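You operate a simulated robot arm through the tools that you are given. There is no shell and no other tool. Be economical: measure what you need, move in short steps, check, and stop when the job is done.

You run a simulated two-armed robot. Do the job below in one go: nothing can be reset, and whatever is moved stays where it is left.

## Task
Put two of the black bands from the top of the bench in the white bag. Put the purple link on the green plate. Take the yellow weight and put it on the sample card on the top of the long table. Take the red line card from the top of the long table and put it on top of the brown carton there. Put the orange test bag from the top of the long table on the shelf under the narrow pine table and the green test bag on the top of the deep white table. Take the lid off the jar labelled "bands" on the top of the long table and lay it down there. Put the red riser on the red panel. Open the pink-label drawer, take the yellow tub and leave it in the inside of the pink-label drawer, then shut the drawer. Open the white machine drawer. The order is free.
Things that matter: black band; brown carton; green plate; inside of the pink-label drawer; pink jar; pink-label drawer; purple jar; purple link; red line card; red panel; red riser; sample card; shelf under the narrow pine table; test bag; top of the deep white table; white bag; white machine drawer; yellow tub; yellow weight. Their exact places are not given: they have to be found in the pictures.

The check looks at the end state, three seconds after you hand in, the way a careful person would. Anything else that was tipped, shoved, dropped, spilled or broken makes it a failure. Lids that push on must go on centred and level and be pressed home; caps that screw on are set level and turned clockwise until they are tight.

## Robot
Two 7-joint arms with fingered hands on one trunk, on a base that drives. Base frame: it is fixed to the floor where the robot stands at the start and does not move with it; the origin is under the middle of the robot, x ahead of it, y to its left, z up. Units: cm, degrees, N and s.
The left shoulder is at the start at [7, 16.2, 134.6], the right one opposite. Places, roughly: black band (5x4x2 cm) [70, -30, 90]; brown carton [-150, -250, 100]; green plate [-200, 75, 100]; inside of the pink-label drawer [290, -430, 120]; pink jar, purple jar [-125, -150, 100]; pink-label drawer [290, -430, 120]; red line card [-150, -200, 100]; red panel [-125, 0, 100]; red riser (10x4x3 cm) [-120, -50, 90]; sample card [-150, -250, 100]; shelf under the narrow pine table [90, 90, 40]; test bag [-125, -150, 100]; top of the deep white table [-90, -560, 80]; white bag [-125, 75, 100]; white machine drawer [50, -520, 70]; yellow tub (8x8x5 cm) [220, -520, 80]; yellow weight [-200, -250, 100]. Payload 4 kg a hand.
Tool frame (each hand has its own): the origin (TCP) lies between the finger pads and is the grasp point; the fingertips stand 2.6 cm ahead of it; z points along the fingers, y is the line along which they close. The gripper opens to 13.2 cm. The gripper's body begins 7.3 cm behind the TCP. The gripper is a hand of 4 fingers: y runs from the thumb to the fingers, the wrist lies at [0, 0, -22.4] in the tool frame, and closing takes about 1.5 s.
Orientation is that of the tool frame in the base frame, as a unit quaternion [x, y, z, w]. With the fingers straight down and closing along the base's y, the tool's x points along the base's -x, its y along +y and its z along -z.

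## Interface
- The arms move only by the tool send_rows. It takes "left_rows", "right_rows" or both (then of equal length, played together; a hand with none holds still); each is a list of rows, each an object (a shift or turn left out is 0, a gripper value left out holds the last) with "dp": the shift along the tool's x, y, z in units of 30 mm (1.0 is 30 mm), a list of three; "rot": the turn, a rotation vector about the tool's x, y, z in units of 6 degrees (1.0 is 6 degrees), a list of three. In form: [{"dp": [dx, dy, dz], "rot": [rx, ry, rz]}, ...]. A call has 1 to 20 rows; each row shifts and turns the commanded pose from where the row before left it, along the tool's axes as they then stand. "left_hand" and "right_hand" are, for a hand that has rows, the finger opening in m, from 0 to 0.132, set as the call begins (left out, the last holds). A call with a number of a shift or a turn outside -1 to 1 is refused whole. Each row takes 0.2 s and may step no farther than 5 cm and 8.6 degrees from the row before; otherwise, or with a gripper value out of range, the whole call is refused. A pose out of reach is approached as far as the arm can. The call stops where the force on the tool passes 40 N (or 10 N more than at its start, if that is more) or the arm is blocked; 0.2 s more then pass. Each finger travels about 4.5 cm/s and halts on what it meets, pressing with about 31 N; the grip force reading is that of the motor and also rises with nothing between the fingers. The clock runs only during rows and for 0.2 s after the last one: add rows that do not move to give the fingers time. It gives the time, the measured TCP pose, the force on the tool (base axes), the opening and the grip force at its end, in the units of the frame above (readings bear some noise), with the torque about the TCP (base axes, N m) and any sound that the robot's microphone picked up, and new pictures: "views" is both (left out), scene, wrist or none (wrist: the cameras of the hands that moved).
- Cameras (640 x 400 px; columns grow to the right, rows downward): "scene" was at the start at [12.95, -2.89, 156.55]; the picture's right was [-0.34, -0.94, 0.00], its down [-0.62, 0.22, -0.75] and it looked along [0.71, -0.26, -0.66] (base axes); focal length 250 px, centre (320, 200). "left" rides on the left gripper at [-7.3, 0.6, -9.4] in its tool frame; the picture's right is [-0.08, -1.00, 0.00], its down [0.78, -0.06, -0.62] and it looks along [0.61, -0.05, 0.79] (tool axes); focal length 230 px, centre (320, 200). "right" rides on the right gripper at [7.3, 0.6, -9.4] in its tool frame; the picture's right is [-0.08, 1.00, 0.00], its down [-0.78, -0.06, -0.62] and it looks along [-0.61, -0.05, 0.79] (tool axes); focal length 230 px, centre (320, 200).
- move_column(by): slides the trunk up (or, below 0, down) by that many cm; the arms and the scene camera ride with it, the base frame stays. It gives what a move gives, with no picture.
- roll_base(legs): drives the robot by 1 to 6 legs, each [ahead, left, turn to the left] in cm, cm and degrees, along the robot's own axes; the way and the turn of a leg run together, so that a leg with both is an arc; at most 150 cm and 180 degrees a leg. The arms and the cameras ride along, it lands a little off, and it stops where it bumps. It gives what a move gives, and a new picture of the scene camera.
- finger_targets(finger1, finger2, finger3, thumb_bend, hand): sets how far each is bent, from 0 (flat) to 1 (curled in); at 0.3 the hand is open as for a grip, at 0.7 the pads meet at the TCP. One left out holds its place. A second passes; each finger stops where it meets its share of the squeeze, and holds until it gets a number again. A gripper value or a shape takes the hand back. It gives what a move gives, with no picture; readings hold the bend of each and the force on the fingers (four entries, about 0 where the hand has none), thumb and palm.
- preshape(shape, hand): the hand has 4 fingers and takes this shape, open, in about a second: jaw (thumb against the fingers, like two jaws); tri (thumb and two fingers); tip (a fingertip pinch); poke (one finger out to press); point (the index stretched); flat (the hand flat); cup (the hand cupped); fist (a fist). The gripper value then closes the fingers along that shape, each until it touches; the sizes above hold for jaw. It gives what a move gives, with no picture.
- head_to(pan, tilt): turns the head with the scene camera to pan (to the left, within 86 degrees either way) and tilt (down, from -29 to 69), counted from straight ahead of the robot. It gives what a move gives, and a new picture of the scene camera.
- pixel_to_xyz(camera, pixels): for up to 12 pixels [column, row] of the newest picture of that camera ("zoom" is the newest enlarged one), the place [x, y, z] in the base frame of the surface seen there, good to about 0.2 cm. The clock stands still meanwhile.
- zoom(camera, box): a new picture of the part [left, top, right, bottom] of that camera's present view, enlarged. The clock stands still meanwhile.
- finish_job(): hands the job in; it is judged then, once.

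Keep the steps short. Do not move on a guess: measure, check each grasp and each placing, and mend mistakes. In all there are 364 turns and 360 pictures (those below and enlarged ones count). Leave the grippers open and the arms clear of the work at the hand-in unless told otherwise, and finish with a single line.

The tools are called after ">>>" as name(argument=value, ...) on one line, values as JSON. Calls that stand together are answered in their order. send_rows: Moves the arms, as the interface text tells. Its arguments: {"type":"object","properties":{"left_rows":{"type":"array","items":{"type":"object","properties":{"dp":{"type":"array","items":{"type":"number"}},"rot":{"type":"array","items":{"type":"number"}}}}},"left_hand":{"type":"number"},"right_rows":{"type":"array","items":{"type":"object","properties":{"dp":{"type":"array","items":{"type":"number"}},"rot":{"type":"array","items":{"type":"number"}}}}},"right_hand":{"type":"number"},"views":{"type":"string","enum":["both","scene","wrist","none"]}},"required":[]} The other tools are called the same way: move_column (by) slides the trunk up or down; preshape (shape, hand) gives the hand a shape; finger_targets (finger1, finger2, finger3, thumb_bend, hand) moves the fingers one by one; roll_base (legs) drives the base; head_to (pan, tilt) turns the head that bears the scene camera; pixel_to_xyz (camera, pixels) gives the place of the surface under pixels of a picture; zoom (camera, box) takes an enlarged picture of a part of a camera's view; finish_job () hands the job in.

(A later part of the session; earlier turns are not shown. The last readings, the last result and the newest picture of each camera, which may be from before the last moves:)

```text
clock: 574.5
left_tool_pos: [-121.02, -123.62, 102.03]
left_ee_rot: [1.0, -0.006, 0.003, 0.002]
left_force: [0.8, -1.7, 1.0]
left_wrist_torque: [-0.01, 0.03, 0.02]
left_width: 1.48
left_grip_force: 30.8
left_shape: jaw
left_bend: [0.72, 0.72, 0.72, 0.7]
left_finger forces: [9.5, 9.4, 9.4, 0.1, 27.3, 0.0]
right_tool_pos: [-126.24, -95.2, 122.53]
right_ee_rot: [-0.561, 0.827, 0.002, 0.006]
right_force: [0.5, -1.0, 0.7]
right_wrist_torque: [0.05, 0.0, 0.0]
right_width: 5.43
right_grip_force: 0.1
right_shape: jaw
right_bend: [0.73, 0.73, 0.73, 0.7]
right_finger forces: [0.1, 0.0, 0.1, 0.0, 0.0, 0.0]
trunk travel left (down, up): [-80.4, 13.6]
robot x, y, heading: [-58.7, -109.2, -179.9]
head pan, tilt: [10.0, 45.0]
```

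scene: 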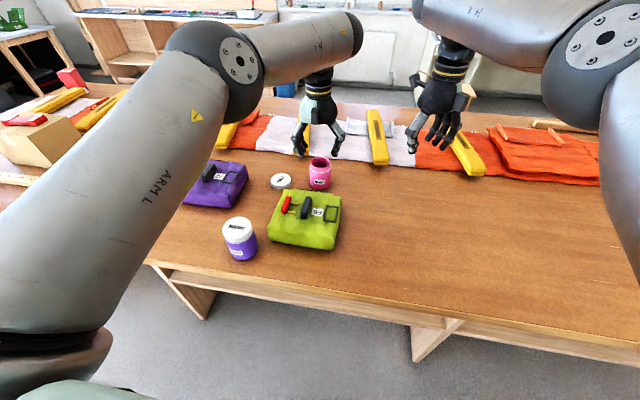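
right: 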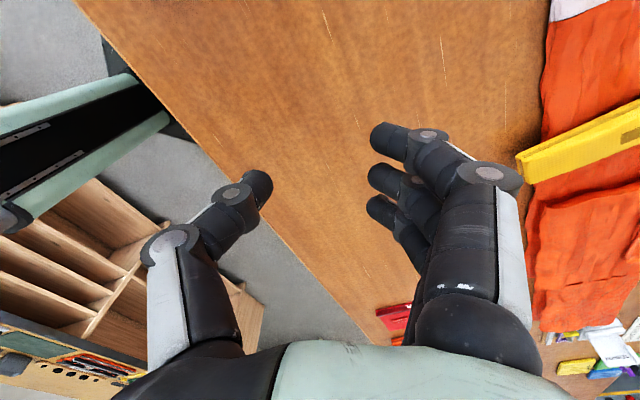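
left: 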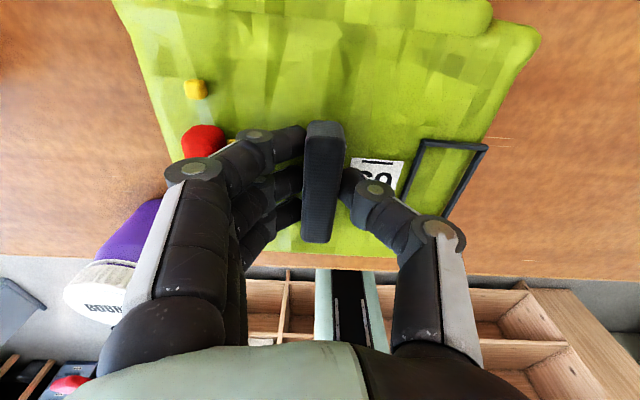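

Firm grip. Lift, raise the trunk, and drive toward the deep white table; then look.

>>> send_rows(left_rows=[{"dp": [0, 0, -0.5]}, {"dp": [0, 0, -1]}, {"dp": [0, 0, -1]}, {"dp": [0, 0, -1]}, {"dp": [0, 0, -1]}, {"dp": [0, 0, -1]}], views="none")

>>> move_column(by=12)

>>> roll_base(legs=[[-25, 0, 0], [0, 150, 0], [0, 100, 0], [0, 0, 90]])

>>> head_to(pan=0, tilt=25)

```text
clock: 575.9
left_tool_pos: [-121.21, -123.42, 118.57]
left_ee_rot: [1.0, -0.007, 0.005, 0.001]
left_force: [0.8, 0.2, -12.0]
left_wrist_torque: [0.02, 0.04, 0.01]
left_width: 1.43
left_grip_force: 30.9
left_shape: jaw
left_bend: [0.72, 0.72, 0.72, 0.7]
left_finger forces: [8.9, 8.9, 8.6, 0.1, 26.7, 0.0]
right_tool_pos: [-126.29, -95.32, 122.61]
right_ee_rot: [-0.562, 0.827, 0.001, 0.007]
right_force: [1.0, -0.4, 0.2]
right_wrist_torque: [0.02, 0.0, 0.01]
right_width: 5.43
right_grip_force: 0.0
right_shape: jaw
right_bend: [0.73, 0.73, 0.73, 0.7]
right_finger forces: [0.0, 0.1, 0.0, 0.0, 0.0, 0.0]
trunk travel left (down, up): [-80.4, 13.6]
robot x, y, heading: [-58.7, -109.37, -179.8]
head pan, tilt: [10.0, 45.0]
```

```text
clock: 577.4
left_tool_pos: [-121.37, -123.76, 130.37]
left_ee_rot: [1.0, -0.007, 0.005, 0.001]
left_force: [0.4, 0.3, -12.8]
left_wrist_torque: [0.02, 0.07, 0.01]
left_width: 1.44
left_grip_force: 31.4
left_shape: jaw
left_bend: [0.72, 0.72, 0.72, 0.7]
left_finger forces: [9.2, 8.9, 8.7, 0.0, 26.5, 0.1]
right_tool_pos: [-126.31, -95.35, 134.45]
right_ee_rot: [-0.562, 0.827, 0.001, 0.007]
right_force: [0.4, -0.3, -0.1]
right_wrist_torque: [0.01, -0.01, -0.03]
right_width: 5.46
right_grip_force: 0.1
right_shape: jaw
right_bend: [0.73, 0.73, 0.73, 0.7]
right_finger forces: [0.0, 0.1, 0.0, 0.0, 0.0, 0.0]
trunk travel left (down, up): [-92.4, 1.6]
robot x, y, heading: [-58.47, -109.39, -180.1]
head pan, tilt: [10.0, 45.0]
```

```text
clock: 594.9
left_tool_pos: [-16.78, -422.43, 130.46]
left_ee_rot: [0.711, 0.703, 0.005, -0.001]
left_force: [-0.1, -0.5, -13.9]
left_wrist_torque: [-0.06, 0.01, 0.01]
left_width: 1.42
left_grip_force: 31.1
left_shape: jaw
left_bend: [0.72, 0.72, 0.72, 0.7]
left_finger forces: [9.0, 8.7, 8.6, 0.0, 26.4, 0.0]
right_tool_pos: [-44.95, -427.56, 134.48]
right_ee_rot: [0.982, -0.187, -0.006, -0.004]
right_force: [-0.6, 0.7, -0.1]
right_wrist_torque: [-0.02, 0.05, -0.03]
right_width: 5.47
right_grip_force: 0.0
right_shape: jaw
right_bend: [0.73, 0.73, 0.73, 0.7]
right_finger forces: [0.0, 0.0, 0.0, 0.0, 0.0, 0.0]
trunk travel left (down, up): [-92.4, 1.6]
robot x, y, heading: [-31.21, -359.87, -89.5]
head pan, tilt: [10.0, 45.0]
```

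scene: 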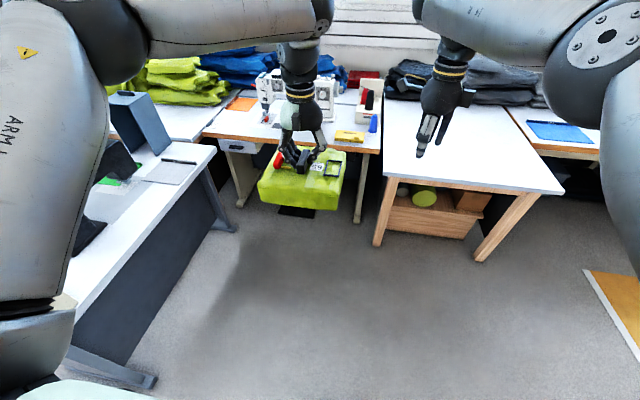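

```text
clock: 595.7
left_tool_pos: [-16.5, -422.43, 130.55]
left_ee_rot: [0.711, 0.703, 0.004, -0.003]
left_force: [-0.5, -0.6, -12.5]
left_wrist_torque: [0.0, 0.0, 0.01]
left_width: 1.43
left_grip_force: 30.9
left_shape: jaw
left_bend: [0.72, 0.72, 0.72, 0.7]
left_finger forces: [9.0, 8.9, 8.7, 0.0, 26.3, 0.0]
right_tool_pos: [-44.98, -427.66, 134.43]
right_ee_rot: [0.982, -0.186, -0.006, -0.003]
right_force: [0.1, 0.2, -0.2]
right_wrist_torque: [0.01, 0.02, 0.01]
right_width: 5.46
right_grip_force: 0.0
right_shape: jaw
right_bend: [0.73, 0.73, 0.73, 0.7]
right_finger forces: [0.0, 0.0, 0.0, 0.1, 0.0, 0.0]
trunk travel left (down, up): [-92.4, 1.6]
robot x, y, heading: [-31.13, -359.69, -89.7]
head pan, tilt: [0.0, 25.0]
```

scene: 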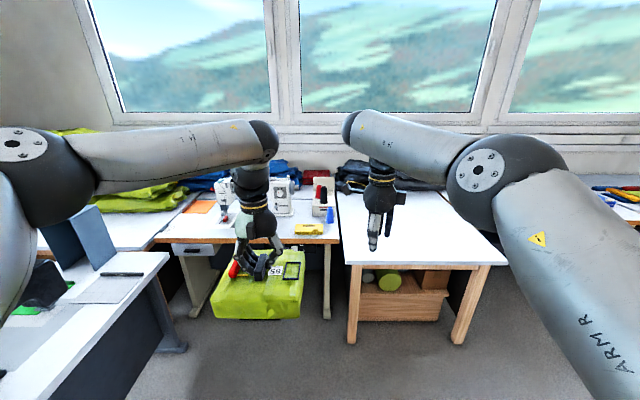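

>>> pixel_to_xyz(camera="scene", pixels=[[350, 264], [503, 264], [420, 240], [345, 195], [440, 215], [195, 250], [175, 247], [210, 248], [330, 240], [195, 256], [190, 265]])

>>> zoom(camera="scene", box=[140, 160, 360, 300])

```text
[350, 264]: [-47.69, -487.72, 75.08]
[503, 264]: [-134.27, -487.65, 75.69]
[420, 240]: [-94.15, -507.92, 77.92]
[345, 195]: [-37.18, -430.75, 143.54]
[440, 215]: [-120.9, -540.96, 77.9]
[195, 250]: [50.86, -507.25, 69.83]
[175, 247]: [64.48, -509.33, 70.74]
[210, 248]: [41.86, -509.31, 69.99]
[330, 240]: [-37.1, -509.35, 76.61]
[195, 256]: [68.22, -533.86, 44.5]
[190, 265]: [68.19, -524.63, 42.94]
```

```text
2.86 times, centred on (250, 230) of scene
```

zoom: 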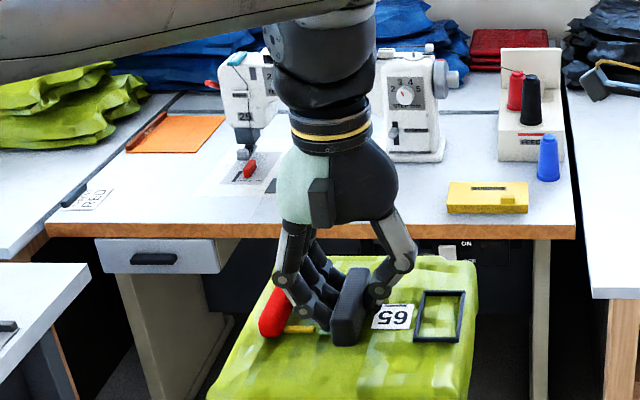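

The deep white table is free: x −134…−48, front edge y −487.5, z 77.9. I drive so the bag hangs over (-90,-506) and lower by the trunk.

>>> roll_base(legs=[[0, -73, 0], [83, 0, 0]])

>>> move_column(by=-39)

>>> head_to(pan=5, tilt=35)

```text
clock: 603.7
left_tool_pos: [-88.61, -505.07, 130.56]
left_ee_rot: [0.708, 0.706, 0.003, -0.002]
left_force: [0.4, 0.5, -11.8]
left_wrist_torque: [-0.03, 0.0, 0.0]
left_width: 1.41
left_grip_force: 31.1
left_shape: jaw
left_bend: [0.72, 0.72, 0.72, 0.7]
left_finger forces: [8.9, 8.9, 8.6, 0.0, 26.3, 0.1]
right_tool_pos: [-116.72, -510.42, 134.6]
right_ee_rot: [0.983, -0.184, -0.005, -0.003]
right_force: [0.2, -0.3, 0.3]
right_wrist_torque: [-0.03, -0.01, -0.02]
right_width: 5.46
right_grip_force: 0.0
right_shape: jaw
right_bend: [0.73, 0.73, 0.73, 0.7]
right_finger forces: [0.0, 0.1, 0.1, 0.1, 0.1, 0.0]
trunk travel left (down, up): [-92.4, 1.6]
robot x, y, heading: [-103.39, -442.69, -89.4]
head pan, tilt: [0.0, 25.0]
```

scene: 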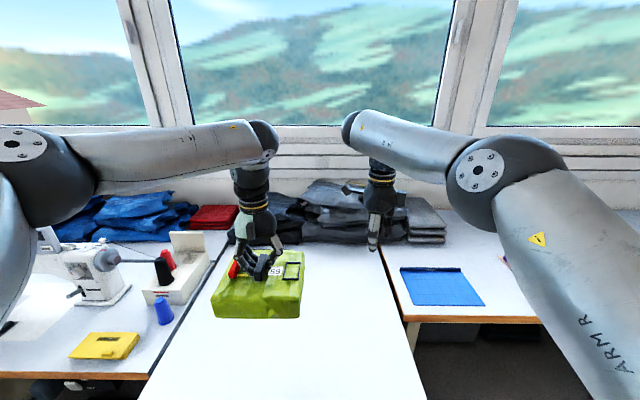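

```text
clock: 607.4
left_tool_pos: [-88.52, -505.3, 91.47]
left_ee_rot: [0.708, 0.706, 0.003, -0.002]
left_force: [-0.2, -0.2, -12.6]
left_wrist_torque: [0.0, 0.0, 0.02]
left_width: 1.45
left_grip_force: 31.2
left_shape: jaw
left_bend: [0.72, 0.72, 0.72, 0.7]
left_finger forces: [9.1, 8.9, 8.7, 0.0, 26.5, 0.0]
right_tool_pos: [-116.88, -510.6, 95.61]
right_ee_rot: [0.983, -0.184, -0.005, -0.003]
right_force: [0.2, 0.7, 0.4]
right_wrist_torque: [-0.02, 0.02, 0.0]
right_width: 5.45
right_grip_force: 0.0
right_shape: jaw
right_bend: [0.73, 0.73, 0.73, 0.7]
right_finger forces: [0.1, 0.1, 0.0, 0.1, 0.1, 0.0]
trunk travel left (down, up): [-53.4, 40.6]
robot x, y, heading: [-103.51, -442.64, -89.4]
head pan, tilt: [0.0, 25.0]
```

```text
clock: 608.1
left_tool_pos: [-88.56, -505.31, 91.46]
left_ee_rot: [0.708, 0.706, 0.004, -0.002]
left_force: [-0.4, 0.1, -12.5]
left_wrist_torque: [-0.04, -0.01, -0.01]
left_width: 1.43
left_grip_force: 31.0
left_shape: jaw
left_bend: [0.72, 0.72, 0.72, 0.7]
left_finger forces: [9.1, 8.9, 8.6, 0.1, 26.3, 0.0]
right_tool_pos: [-116.84, -510.52, 95.4]
right_ee_rot: [0.983, -0.184, -0.005, -0.003]
right_force: [0.7, 0.5, 0.4]
right_wrist_torque: [0.04, -0.03, 0.03]
right_width: 5.5
right_grip_force: 0.1
right_shape: jaw
right_bend: [0.73, 0.73, 0.73, 0.7]
right_finger forces: [0.1, 0.0, 0.1, 0.0, 0.0, 0.0]
trunk travel left (down, up): [-53.4, 40.6]
robot x, y, heading: [-103.96, -442.58, -89.4]
head pan, tilt: [5.0, 35.0]
```

scene: 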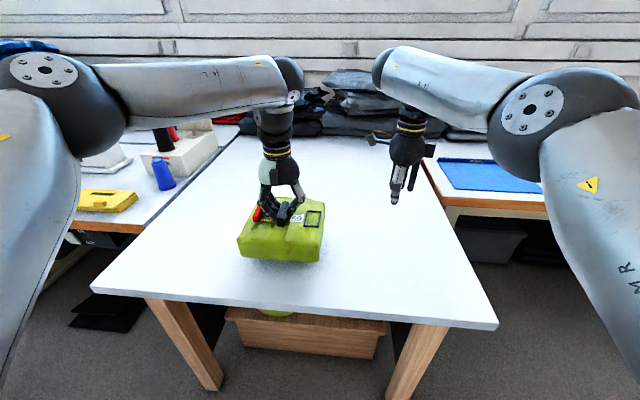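

>>> move_column(by=-3)

>>> send_rows(left_rows=[{"dp": [0, 0, 0.12]}, {"dp": [0, 0, 0.1]}, {}], views="none")

```text
clock: 608.9
left_tool_pos: [-88.6, -505.19, 88.34]
left_ee_rot: [0.708, 0.706, 0.005, -0.002]
left_force: [-0.5, 0.5, -12.6]
left_wrist_torque: [-0.05, -0.01, 0.02]
left_width: 1.42
left_grip_force: 30.9
left_shape: jaw
left_bend: [0.72, 0.72, 0.72, 0.7]
left_finger forces: [9.2, 9.0, 8.8, 0.0, 26.6, 0.1]
right_tool_pos: [-116.69, -510.49, 92.51]
right_ee_rot: [0.983, -0.183, -0.005, -0.004]
right_force: [-0.3, -0.6, 0.2]
right_wrist_torque: [0.0, 0.03, 0.01]
right_width: 5.44
right_grip_force: 0.0
right_shape: jaw
right_bend: [0.73, 0.73, 0.73, 0.7]
right_finger forces: [0.1, 0.0, 0.0, 0.1, 0.0, 0.0]
trunk travel left (down, up): [-50.4, 43.6]
robot x, y, heading: [-103.63, -442.69, -89.5]
head pan, tilt: [5.0, 35.0]
```

```text
clock: 609.7
left_tool_pos: [-88.61, -505.27, 87.99]
left_ee_rot: [0.708, 0.706, 0.002, -0.001]
left_force: [2.2, -5.8, 6.4]
left_wrist_torque: [-0.07, -0.09, -0.04]
left_width: 1.45
left_grip_force: 31.1
left_shape: jaw
left_bend: [0.72, 0.72, 0.72, 0.7]
left_finger forces: [9.9, 10.3, 11.0, 0.0, 29.4, 0.0]
right_tool_pos: [-116.79, -510.45, 92.64]
right_ee_rot: [0.983, -0.184, -0.006, -0.003]
right_force: [0.0, 0.8, -0.3]
right_wrist_torque: [-0.02, -0.01, -0.02]
right_width: 5.45
right_grip_force: 0.0
right_shape: jaw
right_bend: [0.73, 0.73, 0.73, 0.7]
right_finger forces: [0.0, 0.1, 0.0, 0.0, 0.0, 0.0]
trunk travel left (down, up): [-50.4, 43.6]
robot x, y, heading: [-103.7, -442.72, -89.4]
head pan, tilt: [5.0, 35.0]
```

On the table. Release and rise.

>>> send_rows(left_rows=[{}, {}, {}, {}], left_hand=0.06, views="none")

>>> send_rows(left_rows=[{"dp": [0, 0, -1]}, {"dp": [0, 0, -1]}, {"dp": [0, 0, -1]}, {"dp": [0, 0, -1]}, {"dp": [0, 0, -1]}, {"dp": [0, 0, -1]}], right_rows=[{"dp": [0, 0, -1]}, {"dp": [0, 0, -1]}, {"dp": [0, 0, -1]}, {"dp": [0, 0, -1]}, {"dp": [0, 0, -1]}, {}], views="scene")

```text
clock: 610.7
left_tool_pos: [-88.69, -505.1, 87.92]
left_ee_rot: [0.708, 0.706, 0.004, -0.001]
left_force: [-4.8, 1.4, 0.9]
left_wrist_torque: [0.02, -0.06, -0.01]
left_width: 5.8
left_grip_force: 0.0
left_shape: jaw
left_bend: [0.73, 0.73, 0.73, 0.7]
left_finger forces: [1.7, 1.3, 0.9, 0.0, 0.1, 0.1]
right_tool_pos: [-116.93, -510.44, 92.61]
right_ee_rot: [0.983, -0.184, -0.004, -0.003]
right_force: [0.4, 0.0, 0.4]
right_wrist_torque: [0.01, 0.0, 0.02]
right_width: 5.45
right_grip_force: 0.1
right_shape: jaw
right_bend: [0.73, 0.73, 0.73, 0.7]
right_finger forces: [0.0, 0.0, 0.0, 0.0, 0.2, 0.1]
trunk travel left (down, up): [-50.4, 43.6]
robot x, y, heading: [-103.59, -442.72, -89.3]
head pan, tilt: [5.0, 35.0]
```

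```text
clock: 612.1
left_tool_pos: [-88.59, -505.21, 101.63]
left_ee_rot: [0.709, 0.705, 0.002, 0.001]
left_force: [0.1, 0.3, -0.6]
left_wrist_torque: [0.02, 0.06, -0.01]
left_width: 5.94
left_grip_force: 0.2
left_shape: jaw
left_bend: [0.73, 0.73, 0.73, 0.7]
left_finger forces: [0.0, 0.0, 0.0, 0.1, 0.0, 0.0]
left hand out of reach, approached as far as the arm can: row 5, 6
right_tool_pos: [-116.47, -509.35, 95.33]
right_ee_rot: [0.983, -0.183, -0.005, -0.001]
right_force: [0.0, -0.5, -0.9]
right_wrist_torque: [0.0, -0.03, 0.01]
right_width: 5.43
right_grip_force: 0.1
right_shape: jaw
right_bend: [0.73, 0.73, 0.73, 0.7]
right_finger forces: [0.1, 0.1, 0.1, 0.1, 0.0, 0.0]
right hand out of reach, approached as far as the arm can: row 1, 2, 3, 4, 5
trunk travel left (down, up): [-50.4, 43.6]
robot x, y, heading: [-103.48, -442.61, -89.1]
head pan, tilt: [5.0, 35.0]
```

scene: 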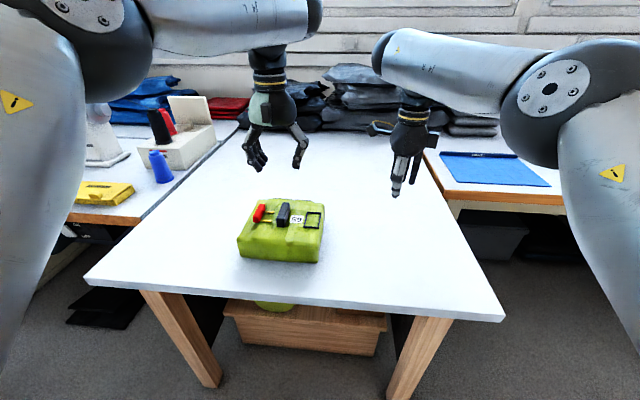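

Green bag is on the white table. Next the white machine drawer; I drive there and look closely.

>>> roll_base(legs=[[-35, 0, 0], [0, 130, 0]])

>>> head_to(pan=12, tilt=25)

>>> zoom(camera="scene", box=[180, 140, 420, 290])

```text
clock: 620.5
left_tool_pos: [40.84, -469.33, 101.69]
left_ee_rot: [0.712, 0.702, 0.001, 0.001]
left_force: [-0.3, -0.2, -0.6]
left_wrist_torque: [0.02, 0.02, 0.01]
left_width: 5.93
left_grip_force: 0.0
left_shape: jaw
left_bend: [0.73, 0.73, 0.73, 0.7]
left_finger forces: [0.1, 0.0, 0.1, 0.0, 0.0, 0.1]
right_tool_pos: [12.83, -473.3, 95.26]
right_ee_rot: [0.982, -0.189, -0.005, -0.001]
right_force: [-0.5, -0.3, 0.3]
right_wrist_torque: [0.0, 0.02, 0.01]
right_width: 5.47
right_grip_force: 0.1
right_shape: jaw
right_bend: [0.73, 0.73, 0.73, 0.7]
right_finger forces: [0.0, 0.0, 0.0, 0.0, 0.1, 0.1]
trunk travel left (down, up): [-50.4, 43.6]
robot x, y, heading: [26.38, -406.68, -89.8]
head pan, tilt: [5.0, 35.0]
```

scene: 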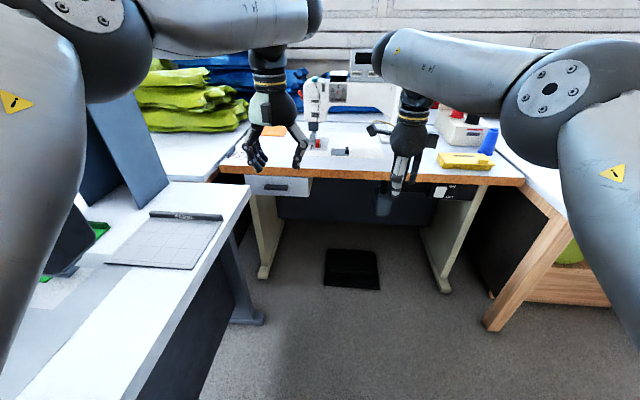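

```text
clock: 621.2
left_tool_pos: [40.78, -469.34, 101.85]
left_ee_rot: [0.712, 0.702, 0.002, 0.0]
left_force: [-0.5, -0.4, 0.4]
left_wrist_torque: [0.01, 0.01, 0.02]
left_width: 5.96
left_grip_force: 0.1
left_shape: jaw
left_bend: [0.73, 0.73, 0.73, 0.7]
left_finger forces: [0.0, 0.0, 0.1, 0.0, 0.0, 0.0]
right_tool_pos: [13.01, -473.3, 95.22]
right_ee_rot: [0.982, -0.188, -0.005, -0.002]
right_force: [-0.2, 0.1, 0.1]
right_wrist_torque: [0.01, -0.01, 0.0]
right_width: 5.43
right_grip_force: 0.1
right_shape: jaw
right_bend: [0.73, 0.73, 0.73, 0.7]
right_finger forces: [0.1, 0.1, 0.0, 0.1, 0.1, 0.0]
trunk travel left (down, up): [-50.4, 43.6]
robot x, y, heading: [26.59, -406.62, -89.7]
head pan, tilt: [12.0, 25.0]
```

scene: 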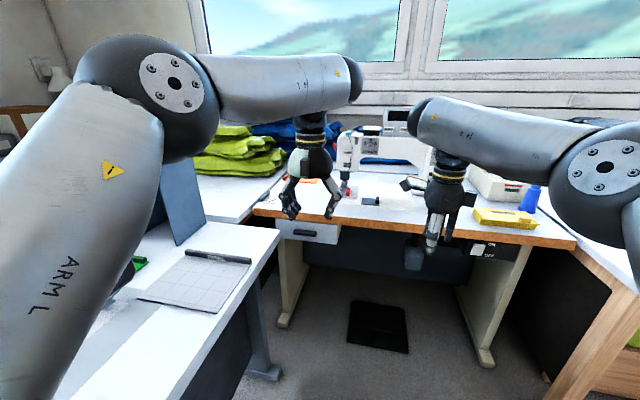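

```text
2.67 times, centred on (300, 215) of scene
```

zoom: 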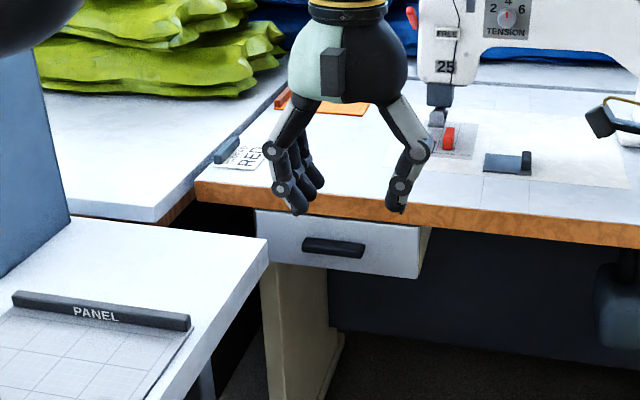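

>>> pixel_to_xyz(camera="zoom", pixels=[[306, 243], [334, 247], [363, 251], [334, 240], [334, 262], [265, 240], [420, 260], [265, 258], [268, 250], [150, 390], [60, 100]])

```text
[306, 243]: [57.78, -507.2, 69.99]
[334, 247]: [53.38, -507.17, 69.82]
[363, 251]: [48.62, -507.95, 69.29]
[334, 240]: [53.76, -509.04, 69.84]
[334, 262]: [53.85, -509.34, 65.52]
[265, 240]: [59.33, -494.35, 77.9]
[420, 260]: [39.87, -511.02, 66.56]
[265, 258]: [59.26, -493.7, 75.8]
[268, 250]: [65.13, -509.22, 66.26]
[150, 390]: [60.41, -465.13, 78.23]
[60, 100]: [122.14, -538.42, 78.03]
```

>>> pixel_to_xyz(camera="scene", pixels=[[180, 185], [195, 200], [170, 230], [165, 180], [130, 265], [175, 130], [210, 90], [150, 60], [340, 85], [245, 85]])

```text
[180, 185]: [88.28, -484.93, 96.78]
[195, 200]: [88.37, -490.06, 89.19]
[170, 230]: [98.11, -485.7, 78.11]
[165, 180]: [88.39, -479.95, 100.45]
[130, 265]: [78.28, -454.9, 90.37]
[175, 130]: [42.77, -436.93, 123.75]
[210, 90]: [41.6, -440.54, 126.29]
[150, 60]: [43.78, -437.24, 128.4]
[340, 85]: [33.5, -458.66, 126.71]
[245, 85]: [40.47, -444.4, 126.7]
```

The left elbow stays within x<60, so the left hand can do it. I turn it (−90° about its axis) and pitch it forward ~72°, fingers below, thumb above.

>>> send_rows(left_rows=[{"rot": [0, 0, -1]}, {"rot": [0, 0, -1]}, {"rot": [0, 0, -1]}, {"rot": [0, 0, -1]}, {"rot": [0, 0, -1]}, {"rot": [0, 0, -1]}, {"rot": [0, 0, -1]}, {"rot": [0, 0, -1]}, {"rot": [0, 0, -1]}, {"rot": [0, 0, -1]}, {"rot": [0, 0, -1]}, {"rot": [0, 0, -1]}, {"rot": [0, 0, -1]}, {"rot": [0, 0, -1]}, {"rot": [0, 0, -1]}], left_hand=0.06, views="none")

>>> send_rows(left_rows=[{"rot": [1, 0, 0]}, {"rot": [1, 0, 0]}, {"rot": [1, 0, 0]}, {"rot": [1, 0, 0]}, {"rot": [1, 0, 0]}, {"rot": [1, 0, 0]}, {"rot": [1, 0, 0]}, {"rot": [1, 0, 0]}, {"rot": [1, 0, 0]}, {"rot": [1, 0, 0]}, {"rot": [1, 0, 0]}, {"rot": [1, 0, 0]}], views="both")

```text
clock: 624.4
left_tool_pos: [40.67, -469.24, 101.77]
left_ee_rot: [0.006, 1.0, 0.001, 0.001]
left_force: [-0.2, 0.3, -0.4]
left_wrist_torque: [0.03, -0.03, -0.01]
left_width: 5.96
left_grip_force: 0.0
left_shape: jaw
left_bend: [0.73, 0.73, 0.73, 0.7]
left_finger forces: [0.0, 0.0, 0.0, 0.0, 0.1, 0.0]
right_tool_pos: [12.87, -473.12, 95.19]
right_ee_rot: [0.982, -0.188, -0.005, -0.002]
right_force: [0.0, 0.3, -0.1]
right_wrist_torque: [-0.02, 0.01, -0.03]
right_width: 5.45
right_grip_force: 0.0
right_shape: jaw
right_bend: [0.73, 0.73, 0.73, 0.7]
right_finger forces: [0.1, 0.1, 0.1, 0.0, 0.0, 0.1]
trunk travel left (down, up): [-50.4, 43.6]
robot x, y, heading: [26.22, -406.63, -90.1]
head pan, tilt: [12.0, 25.0]
```

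```text
clock: 627.0
left_tool_pos: [40.96, -469.22, 101.74]
left_ee_rot: [0.007, 0.809, -0.587, -0.003]
left_force: [-0.1, 0.3, -0.5]
left_wrist_torque: [0.01, -0.01, 0.03]
left_width: 5.96
left_grip_force: 0.1
left_shape: jaw
left_bend: [0.73, 0.73, 0.73, 0.7]
left_finger forces: [0.0, 0.1, 0.0, 0.1, 0.0, 0.0]
right_tool_pos: [12.89, -473.31, 95.14]
right_ee_rot: [0.982, -0.188, -0.005, -0.002]
right_force: [-0.3, -0.8, 1.1]
right_wrist_torque: [0.02, 0.0, -0.02]
right_width: 5.45
right_grip_force: 0.1
right_shape: jaw
right_bend: [0.73, 0.73, 0.73, 0.7]
right_finger forces: [0.1, 0.0, 0.0, 0.1, 0.1, 0.0]
trunk travel left (down, up): [-50.4, 43.6]
robot x, y, heading: [26.51, -406.36, -90.0]
head pan, tilt: [12.0, 25.0]
```

scene: 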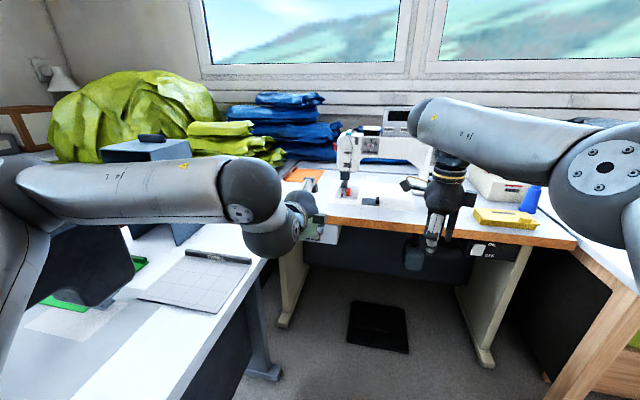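
left: 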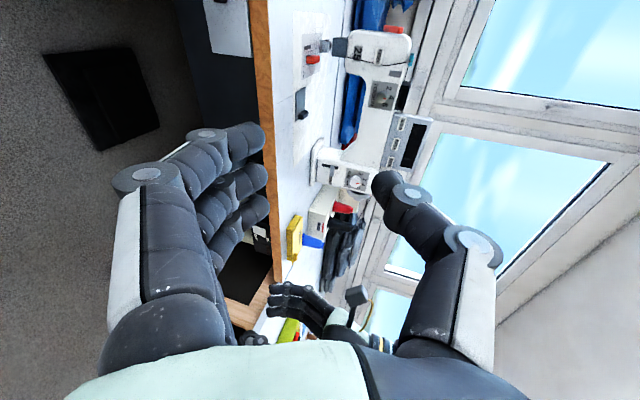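

>>> pixel_to_xyz(camera="scene", pixels=[[120, 205], [60, 195], [15, 190], [80, 240], [110, 230], [60, 240], [250, 190], [275, 245], [150, 140], [125, 150]])

```text
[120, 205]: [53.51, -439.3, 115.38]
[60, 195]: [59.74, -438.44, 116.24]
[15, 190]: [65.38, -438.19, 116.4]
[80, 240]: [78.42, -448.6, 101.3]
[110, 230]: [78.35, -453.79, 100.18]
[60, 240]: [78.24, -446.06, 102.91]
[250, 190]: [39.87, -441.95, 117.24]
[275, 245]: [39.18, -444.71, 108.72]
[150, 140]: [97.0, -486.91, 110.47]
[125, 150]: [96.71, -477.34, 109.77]
```

The elbow would come over the desk items if I lowered the trunk. Instead I lower just the hand (31 cm) and move it left, and check where the elbow goes.

>>> send_rows(left_rows=[{"dp": [-0.39, 0.893, 0.29]}, {"dp": [-0.39, 0.893, 0.29]}, {"dp": [-0.39, 0.893, 0.29]}, {"dp": [-0.39, 0.893, 0.29]}, {"dp": [-0.39, 0.893, 0.29]}, {"dp": [-0.39, 0.893, 0.29]}, {"dp": [-0.39, 0.893, 0.29]}, {"dp": [-0.39, 0.893, 0.29]}, {"dp": [-0.39, 0.893, 0.29]}, {"dp": [-0.39, 0.893, 0.29]}, {"dp": [-0.39, 0.893, 0.29]}], views="both")

```text
clock: 629.6
left_tool_pos: [42.37, -478.83, 73.34]
left_ee_rot: [0.07, 0.796, -0.599, -0.044]
left_force: [0.0, 0.1, 0.1]
left_wrist_torque: [-0.03, 0.0, 0.0]
left_width: 5.95
left_grip_force: 0.1
left_shape: jaw
left_bend: [0.73, 0.73, 0.73, 0.7]
left_finger forces: [0.0, 0.0, 0.1, 0.0, 0.0, 0.0]
right_tool_pos: [1.26, -475.61, 95.48]
right_ee_rot: [0.966, -0.26, 0.005, 0.001]
right_force: [-0.4, 0.1, -0.4]
right_wrist_torque: [-0.02, -0.01, 0.0]
right_width: 5.47
right_grip_force: 0.0
right_shape: jaw
right_bend: [0.73, 0.73, 0.73, 0.7]
right_finger forces: [0.0, 0.1, 0.0, 0.0, 0.0, 0.0]
trunk travel left (down, up): [-50.4, 43.6]
robot x, y, heading: [25.82, -412.43, -98.2]
head pan, tilt: [12.0, 25.0]
stopped in row 11 (left hand): the arm was blocked; the commanded pose is now the measured one
```

scene: 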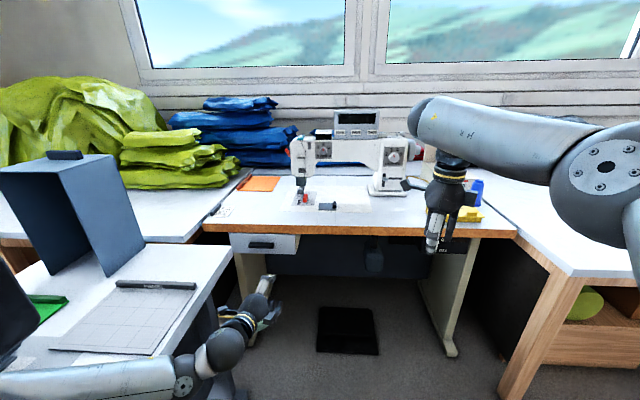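
left: 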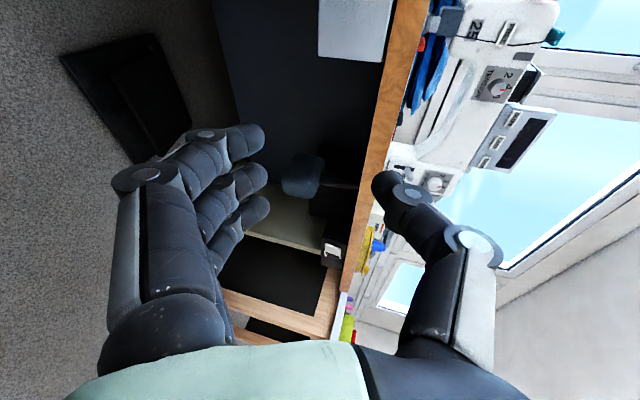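

The arm met the desk and turned the base. I reverse the motion at once.

>>> send_rows(left_rows=[{"dp": [0.3, -0.893, -0.29]}, {"dp": [0.3, -0.893, -0.29]}, {"dp": [0.3, -0.893, -0.29]}, {"dp": [0.3, -0.893, -0.29]}, {"dp": [0.3, -0.893, -0.29]}, {"dp": [0.3, -0.893, -0.29]}, {"dp": [0.3, -0.893, -0.29]}, {"dp": [0.3, -0.893, -0.29]}, {"dp": [0.3, -0.893, -0.29]}, {"dp": [0.3, -0.893, -0.29]}, {"dp": [0.3, -0.893, -0.29]}], views="none")

>>> head_to(pan=45, tilt=35)

```text
clock: 632.0
left_tool_pos: [34.12, -476.75, 103.03]
left_ee_rot: [0.064, 0.8, -0.594, -0.049]
left_force: [0.5, 0.6, 0.0]
left_wrist_torque: [0.01, -0.01, -0.01]
left_width: 6.0
left_grip_force: 0.0
left_shape: jaw
left_bend: [0.73, 0.73, 0.73, 0.7]
left_finger forces: [0.0, 0.1, 0.1, 0.0, 0.1, 0.0]
right_tool_pos: [2.84, -476.3, 95.54]
right_ee_rot: [0.966, -0.259, -0.003, 0.001]
right_force: [0.1, 0.5, 0.0]
right_wrist_torque: [0.01, -0.04, -0.01]
right_width: 5.47
right_grip_force: 0.1
right_shape: jaw
right_bend: [0.73, 0.73, 0.73, 0.7]
right_finger forces: [0.0, 0.0, 0.1, 0.0, 0.1, 0.0]
trunk travel left (down, up): [-50.4, 43.6]
robot x, y, heading: [25.9, -412.69, -98.0]
head pan, tilt: [12.0, 25.0]
```

```text
clock: 633.0
left_tool_pos: [34.15, -477.09, 102.95]
left_ee_rot: [0.064, 0.801, -0.593, -0.049]
left_force: [0.5, -0.3, -0.6]
left_wrist_torque: [0.07, -0.01, -0.01]
left_width: 6.01
left_grip_force: 0.1
left_shape: jaw
left_bend: [0.73, 0.73, 0.73, 0.7]
left_finger forces: [0.0, 0.0, 0.0, 0.0, 0.1, 0.0]
right_tool_pos: [2.92, -476.48, 95.34]
right_ee_rot: [0.966, -0.259, -0.004, -0.001]
right_force: [-0.5, -0.7, -0.3]
right_wrist_torque: [0.01, 0.01, -0.01]
right_width: 5.49
right_grip_force: 0.1
right_shape: jaw
right_bend: [0.73, 0.73, 0.73, 0.7]
right_finger forces: [0.1, 0.0, 0.1, 0.0, 0.0, 0.0]
trunk travel left (down, up): [-50.4, 43.6]
robot x, y, heading: [25.65, -412.27, -98.1]
head pan, tilt: [45.0, 35.0]
```

scene: 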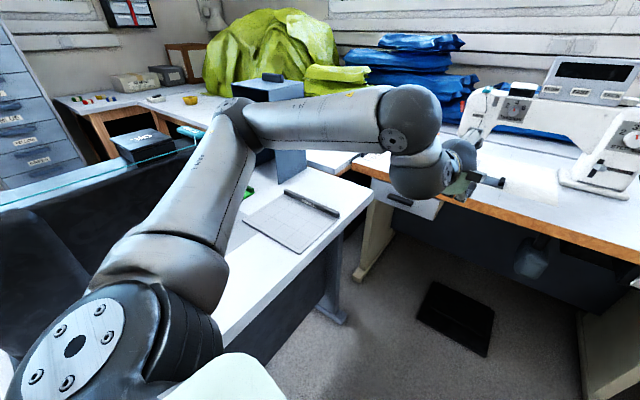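

>>> pixel_to_xyz(camera="scene", pixels=[[366, 200], [337, 214], [288, 193], [300, 250], [400, 200], [280, 180]])

>>> zoom(camera="scene", box=[160, 80, 400, 300])

```text
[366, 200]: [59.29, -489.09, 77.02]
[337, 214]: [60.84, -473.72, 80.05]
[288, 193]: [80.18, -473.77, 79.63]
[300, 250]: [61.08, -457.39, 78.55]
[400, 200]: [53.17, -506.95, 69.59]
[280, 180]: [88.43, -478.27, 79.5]
```

```text
1.82 times, centred on (280, 190) of scene
```

zoom: 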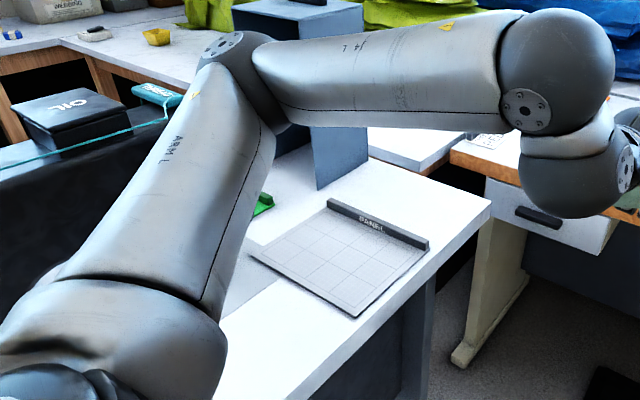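

Desk items look in place. I leave the desk, fold the left hand back to pointing down and high, and prepare the right hand (turn −22°, pitch forward 72°).

>>> roll_base(legs=[[-35, 0, 0], [0, -65, 8]])

>>> send_rows(left_rows=[{"rot": [-1, 0, 0]}, {"rot": [-1, 0, 0]}, {"rot": [-1, 0, 0]}, {"rot": [-1, 0, 0]}, {"rot": [-1, 0, 0]}, {"rot": [-1, 0, 0]}, {"rot": [-1, 0, 0]}, {"rot": [-1, 0, 0]}, {"rot": [-1, 0, 0]}, {"rot": [-1, 0, 0]}, {"rot": [-1, 0, 0]}, {"rot": [-1, 0, 0]}, {"dp": [0, 0.9, -0.3]}, {"dp": [0, 0.9, -0.5]}, {"dp": [0, 0.9, -0.8]}, {"dp": [0, 0.9, -0.8]}, {"dp": [0, 0.9, -0.8]}, {"dp": [0, 0, -0.9]}, {"dp": [0, 0, -0.9]}], right_rows=[{"rot": [0, 0, -1]}, {"rot": [0, 0, -1]}, {"rot": [0, 0, -1]}, {"rot": [0, 0, -0.67]}, {"rot": [-1, 0, 0]}, {"rot": [-1, 0, 0]}, {"rot": [-1, 0, 0]}, {"rot": [-1, 0, 0]}, {"rot": [-1, 0, 0]}, {"rot": [-1, 0, 0]}, {"rot": [-1, 0, 0]}, {"rot": [-1, 0, 0]}, {"rot": [-1, 0, 0]}, {"rot": [-1, 0, 0]}, {"rot": [-1, 0, 0]}, {"rot": [-1, 0, 0]}, {}, {}, {}], right_hand=0.06, views="none")

>>> head_to(pan=0, tilt=30)

```text
clock: 638.5
left_tool_pos: [-17.45, -435.27, 103.04]
left_ee_rot: [0.011, 0.803, -0.596, -0.011]
left_force: [0.1, 0.6, 0.1]
left_wrist_torque: [-0.02, -0.01, 0.04]
left_width: 6.0
left_grip_force: 0.1
left_shape: jaw
left_bend: [0.73, 0.73, 0.73, 0.7]
left_finger forces: [0.1, 0.0, 0.0, 0.1, 0.0, 0.1]
right_tool_pos: [-48.4, -438.87, 95.32]
right_ee_rot: [0.981, -0.195, -0.005, -0.001]
right_force: [-0.2, 0.1, -0.3]
right_wrist_torque: [-0.02, 0.0, -0.01]
right_width: 5.44
right_grip_force: 0.0
right_shape: jaw
right_bend: [0.73, 0.73, 0.73, 0.7]
right_finger forces: [0.0, 0.1, 0.0, 0.0, 0.1, 0.0]
trunk travel left (down, up): [-50.4, 43.6]
robot x, y, heading: [-33.9, -372.81, -90.8]
head pan, tilt: [45.0, 35.0]
```

scene: 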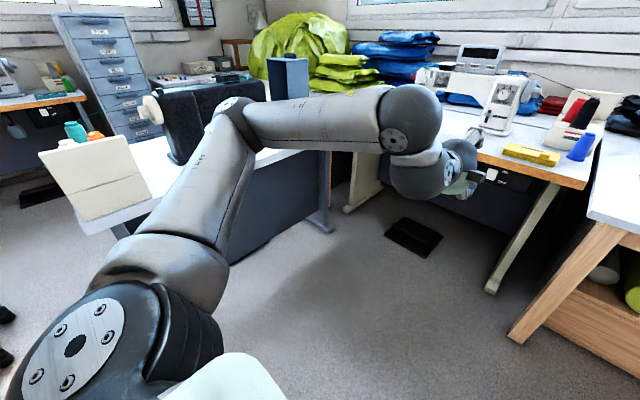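

```text
clock: 642.5
left_tool_pos: [-17.08, -421.57, 113.78]
left_ee_rot: [0.015, 1.0, -0.012, -0.003]
left_force: [0.6, 0.0, 0.5]
left_wrist_torque: [0.0, 0.05, 0.01]
left_width: 5.98
left_grip_force: 0.0
left_shape: jaw
left_bend: [0.73, 0.73, 0.73, 0.7]
left_finger forces: [0.1, 0.0, 0.1, 0.1, 0.0, 0.0]
left hand out of reach, approached as far as the arm can: row 18, 19
right_tool_pos: [-48.33, -438.98, 95.3]
right_ee_rot: [0.81, 0.0, -0.006, 0.587]
right_force: [1.0, 0.5, -0.6]
right_wrist_torque: [-0.02, 0.0, 0.01]
right_width: 5.94
right_grip_force: 0.1
right_shape: jaw
right_bend: [0.73, 0.73, 0.73, 0.7]
right_finger forces: [0.0, 0.1, 0.0, 0.1, 0.0, 0.1]
trunk travel left (down, up): [-50.4, 43.6]
robot x, y, heading: [-33.87, -373.03, -90.9]
head pan, tilt: [45.0, 35.0]
```

```text
clock: 643.6
left_tool_pos: [-17.1, -421.68, 113.82]
left_ee_rot: [0.014, 1.0, -0.012, -0.003]
left_force: [-0.1, -0.3, 0.3]
left_wrist_torque: [0.04, -0.01, -0.01]
left_width: 6.02
left_grip_force: 0.1
left_shape: jaw
left_bend: [0.73, 0.73, 0.73, 0.7]
left_finger forces: [0.1, 0.0, 0.1, 0.0, 0.1, 0.0]
right_tool_pos: [-48.34, -438.96, 95.31]
right_ee_rot: [0.81, 0.0, -0.006, 0.586]
right_force: [0.3, 0.3, 0.1]
right_wrist_torque: [0.01, 0.0, 0.01]
right_width: 5.96
right_grip_force: 0.0
right_shape: jaw
right_bend: [0.73, 0.73, 0.73, 0.7]
right_finger forces: [0.0, 0.0, 0.0, 0.0, 0.1, 0.0]
trunk travel left (down, up): [-50.4, 43.6]
robot x, y, heading: [-33.93, -372.57, -90.6]
head pan, tilt: [0.0, 30.0]
```

scene: 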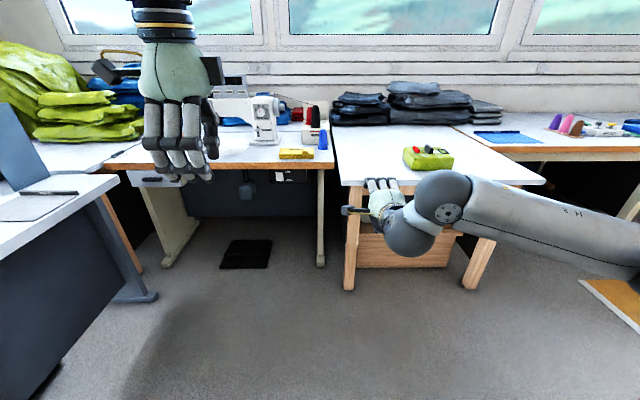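

The right hand points forward. I yaw it 20° to the right, lower the trunk 25 cm, then approach the drawer diagonally to a point 10 cm short.

>>> send_rows(right_rows=[{"rot": [0, -0.79, 0.26]}, {"rot": [0, -0.79, 0.26]}, {"rot": [0, -0.79, 0.26]}, {"rot": [0, -0.79, 0.26]}], views="none")

>>> move_column(by=-25)

>>> roll_base(legs=[[0, 0, 28], [82, 31, 0]])

```text
clock: 644.6
left_tool_pos: [-17.07, -421.57, 113.82]
left_ee_rot: [0.015, 1.0, -0.012, -0.002]
left_force: [0.7, -0.1, 0.2]
left_wrist_torque: [-0.02, 0.02, 0.01]
left_width: 5.98
left_grip_force: 0.1
left_shape: jaw
left_bend: [0.73, 0.73, 0.73, 0.7]
left_finger forces: [0.1, 0.0, 0.0, 0.0, 0.0, 0.0]
right_tool_pos: [-52.03, -447.17, 94.38]
right_ee_rot: [0.797, -0.14, -0.106, 0.578]
right_force: [0.8, -0.5, -0.6]
right_wrist_torque: [-0.01, 0.0, 0.03]
right_width: 5.95
right_grip_force: 0.1
right_shape: jaw
right_bend: [0.73, 0.73, 0.73, 0.7]
right_finger forces: [0.0, 0.1, 0.0, 0.0, 0.1, 0.0]
right hand out of reach, approached as far as the arm can: row 1, 2, 3, 4
trunk travel left (down, up): [-50.4, 43.6]
robot x, y, heading: [-33.89, -372.56, -90.6]
head pan, tilt: [0.0, 30.0]
```

```text
clock: 647.2
left_tool_pos: [-16.94, -421.64, 88.8]
left_ee_rot: [0.015, 1.0, -0.012, -0.003]
left_force: [-1.1, 0.6, 0.8]
left_wrist_torque: [0.0, -0.01, -0.01]
left_width: 6.0
left_grip_force: 0.0
left_shape: jaw
left_bend: [0.73, 0.73, 0.73, 0.7]
left_finger forces: [0.0, 0.0, 0.1, 0.0, 0.0, 0.0]
right_tool_pos: [-52.16, -447.12, 69.37]
right_ee_rot: [0.797, -0.14, -0.105, 0.578]
right_force: [0.1, 0.8, 0.0]
right_wrist_torque: [-0.02, -0.01, -0.01]
right_width: 5.96
right_grip_force: 0.0
right_shape: jaw
right_bend: [0.73, 0.73, 0.73, 0.7]
right_finger forces: [0.0, 0.1, 0.0, 0.1, 0.1, 0.0]
trunk travel left (down, up): [-25.4, 68.6]
robot x, y, heading: [-33.63, -372.37, -90.6]
head pan, tilt: [0.0, 30.0]
```

```text
clock: 653.2
left_tool_pos: [67.25, -465.13, 89.43]
left_ee_rot: [-0.232, 0.973, -0.016, 0.005]
left_force: [-0.3, 0.1, 0.1]
left_wrist_torque: [0.02, -0.01, -0.02]
left_width: 6.0
left_grip_force: 0.1
left_shape: jaw
left_bend: [0.73, 0.73, 0.73, 0.7]
left_finger forces: [0.0, 0.0, 0.0, 0.0, 0.0, 0.0]
right_tool_pos: [48.96, -504.38, 69.91]
right_ee_rot: [0.806, 0.057, 0.043, 0.588]
right_force: [1.0, 0.3, 0.2]
right_wrist_torque: [0.0, 0.01, 0.04]
right_width: 5.93
right_grip_force: 0.0
right_shape: jaw
right_bend: [0.73, 0.73, 0.73, 0.7]
right_finger forces: [0.0, 0.0, 0.0, 0.0, 0.0, 0.1]
trunk travel left (down, up): [-25.4, 68.6]
robot x, y, heading: [30.04, -430.2, -62.0]
head pan, tilt: [0.0, 30.0]
stopped in leg 2: the robot was blocked; the commanded pose is now the measured one
```

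scene: 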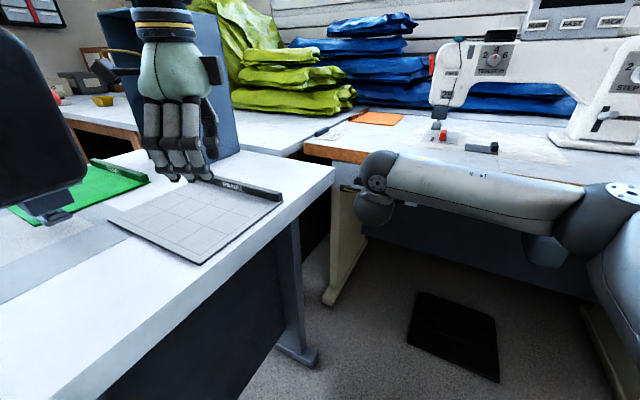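

I'm close in front of the drawer. I look through the right wrist camera.

>>> zoom(camera="right", box=[0, 0, 640, 400])

>>> pixel_to_xyz(camera="zoom", pixels=[[320, 150], [320, 180], [320, 120], [300, 160], [340, 160], [280, 100], [360, 100]])

```text
1.00 times, centred on (320, 200) of right
```

zoom: 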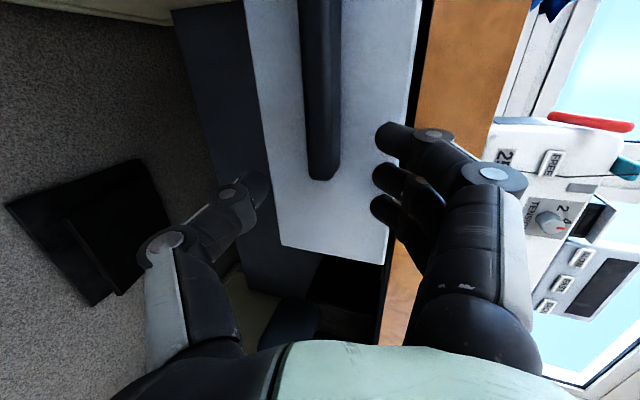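

```text
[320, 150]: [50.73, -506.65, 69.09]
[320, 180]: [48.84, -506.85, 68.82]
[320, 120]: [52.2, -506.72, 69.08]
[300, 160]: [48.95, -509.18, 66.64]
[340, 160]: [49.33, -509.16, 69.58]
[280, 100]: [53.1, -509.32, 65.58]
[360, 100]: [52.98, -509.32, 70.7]
```

Handle centre z≈69.2, front y≈-506.7. I shift 3.9 cm along the handle and then 2 cm in.

>>> send_rows(right_rows=[{"dp": [0.65, 0, 0]}, {"dp": [0.65, -0.05, 0]}, {"dp": [0, 0, 0.35]}, {"dp": [0, 0, 0.35]}, {}], views="wrist")

```text
clock: 653.7
left_tool_pos: [67.32, -465.32, 89.24]
left_ee_rot: [-0.231, 0.973, -0.015, 0.005]
left_force: [0.8, -0.4, -0.8]
left_wrist_torque: [-0.03, 0.01, -0.01]
left_width: 6.01
left_grip_force: 0.0
left_shape: jaw
left_bend: [0.73, 0.73, 0.73, 0.7]
left_finger forces: [0.1, 0.0, 0.0, 0.1, 0.0, 0.1]
right_tool_pos: [51.2, -504.12, 69.7]
right_ee_rot: [0.805, 0.058, 0.04, 0.589]
right_force: [-7.8, 0.2, 0.9]
right_wrist_torque: [0.17, -0.47, 0.93]
right_width: 5.95
right_grip_force: 0.0
right_shape: jaw
right_bend: [0.73, 0.73, 0.73, 0.7]
right_finger forces: [0.0, 0.0, 0.0, 0.0, 0.0, 0.0]
trunk travel left (down, up): [-25.4, 68.6]
robot x, y, heading: [30.15, -430.62, -62.3]
head pan, tilt: [0.0, 30.0]
stopped in row 2 (right hand): the force on the tool passed its limit (the readings are from after the stop); the commanded pose is now the measured one
```

right: 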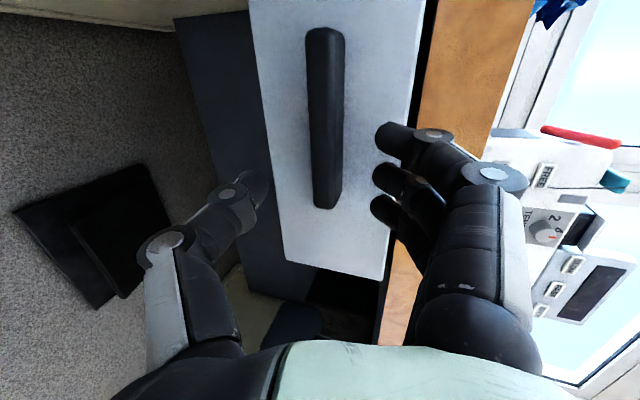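

The wrist camera touches the desk edge; x=51 is still on the handle (48.7–58). I ease back slightly and go forward to grip there.

>>> send_rows(right_rows=[{"dp": [-0.15, 0, 0]}, {"dp": [-0.05, 0, 0.4]}, {"dp": [-0.05, 0, 0.4]}, {}], views="none")

>>> send_rows(right_rows=[{}, {}, {}, {}, {}, {}], right_hand=0.0, views="wrist")

```text
clock: 654.5
left_tool_pos: [67.16, -465.26, 89.39]
left_ee_rot: [-0.23, 0.973, -0.015, 0.004]
left_force: [1.1, -0.5, 0.1]
left_wrist_torque: [0.01, 0.01, 0.02]
left_width: 5.99
left_grip_force: 0.1
left_shape: jaw
left_bend: [0.73, 0.73, 0.73, 0.7]
left_finger forces: [0.1, 0.0, 0.0, 0.1, 0.0, 0.0]
right_tool_pos: [51.23, -505.77, 69.5]
right_ee_rot: [0.803, 0.062, 0.045, 0.59]
right_force: [-5.3, 20.9, 3.5]
right_wrist_torque: [-0.55, -0.04, -0.49]
right_width: 5.69
right_grip_force: 0.1
right_shape: jaw
right_bend: [0.73, 0.75, 0.77, 0.7]
right_finger forces: [0.0, 6.9, 13.2, 0.1, 0.0, 0.0]
trunk travel left (down, up): [-25.4, 68.6]
robot x, y, heading: [29.76, -430.13, -62.2]
head pan, tilt: [0.0, 30.0]
stopped in row 4 (right hand): the force on the tool passed its limit (the readings are from after the stop); the commanded pose is now the measured one
```

```text
clock: 655.9
left_tool_pos: [67.12, -465.14, 89.34]
left_ee_rot: [-0.231, 0.973, -0.015, 0.006]
left_force: [0.8, -0.2, -0.3]
left_wrist_torque: [0.05, 0.01, -0.02]
left_width: 6.02
left_grip_force: 0.1
left_shape: jaw
left_bend: [0.73, 0.73, 0.73, 0.7]
left_finger forces: [0.0, 0.0, 0.0, 0.0, 0.1, 0.1]
right_tool_pos: [51.16, -505.83, 69.42]
right_ee_rot: [0.804, 0.06, 0.044, 0.59]
right_force: [5.5, 10.2, -7.4]
right_wrist_torque: [0.02, -0.4, 0.28]
right_width: 1.51
right_grip_force: 31.4
right_shape: jaw
right_bend: [0.71, 0.76, 0.75, 0.71]
right_finger forces: [18.7, 2.1, 3.1, 0.0, 31.3, 0.1]
trunk travel left (down, up): [-25.4, 68.6]
robot x, y, heading: [30.16, -430.36, -62.2]
head pan, tilt: [0.0, 30.0]
```

right: 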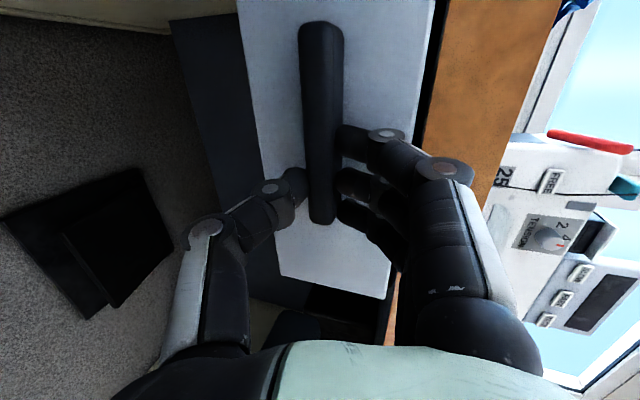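

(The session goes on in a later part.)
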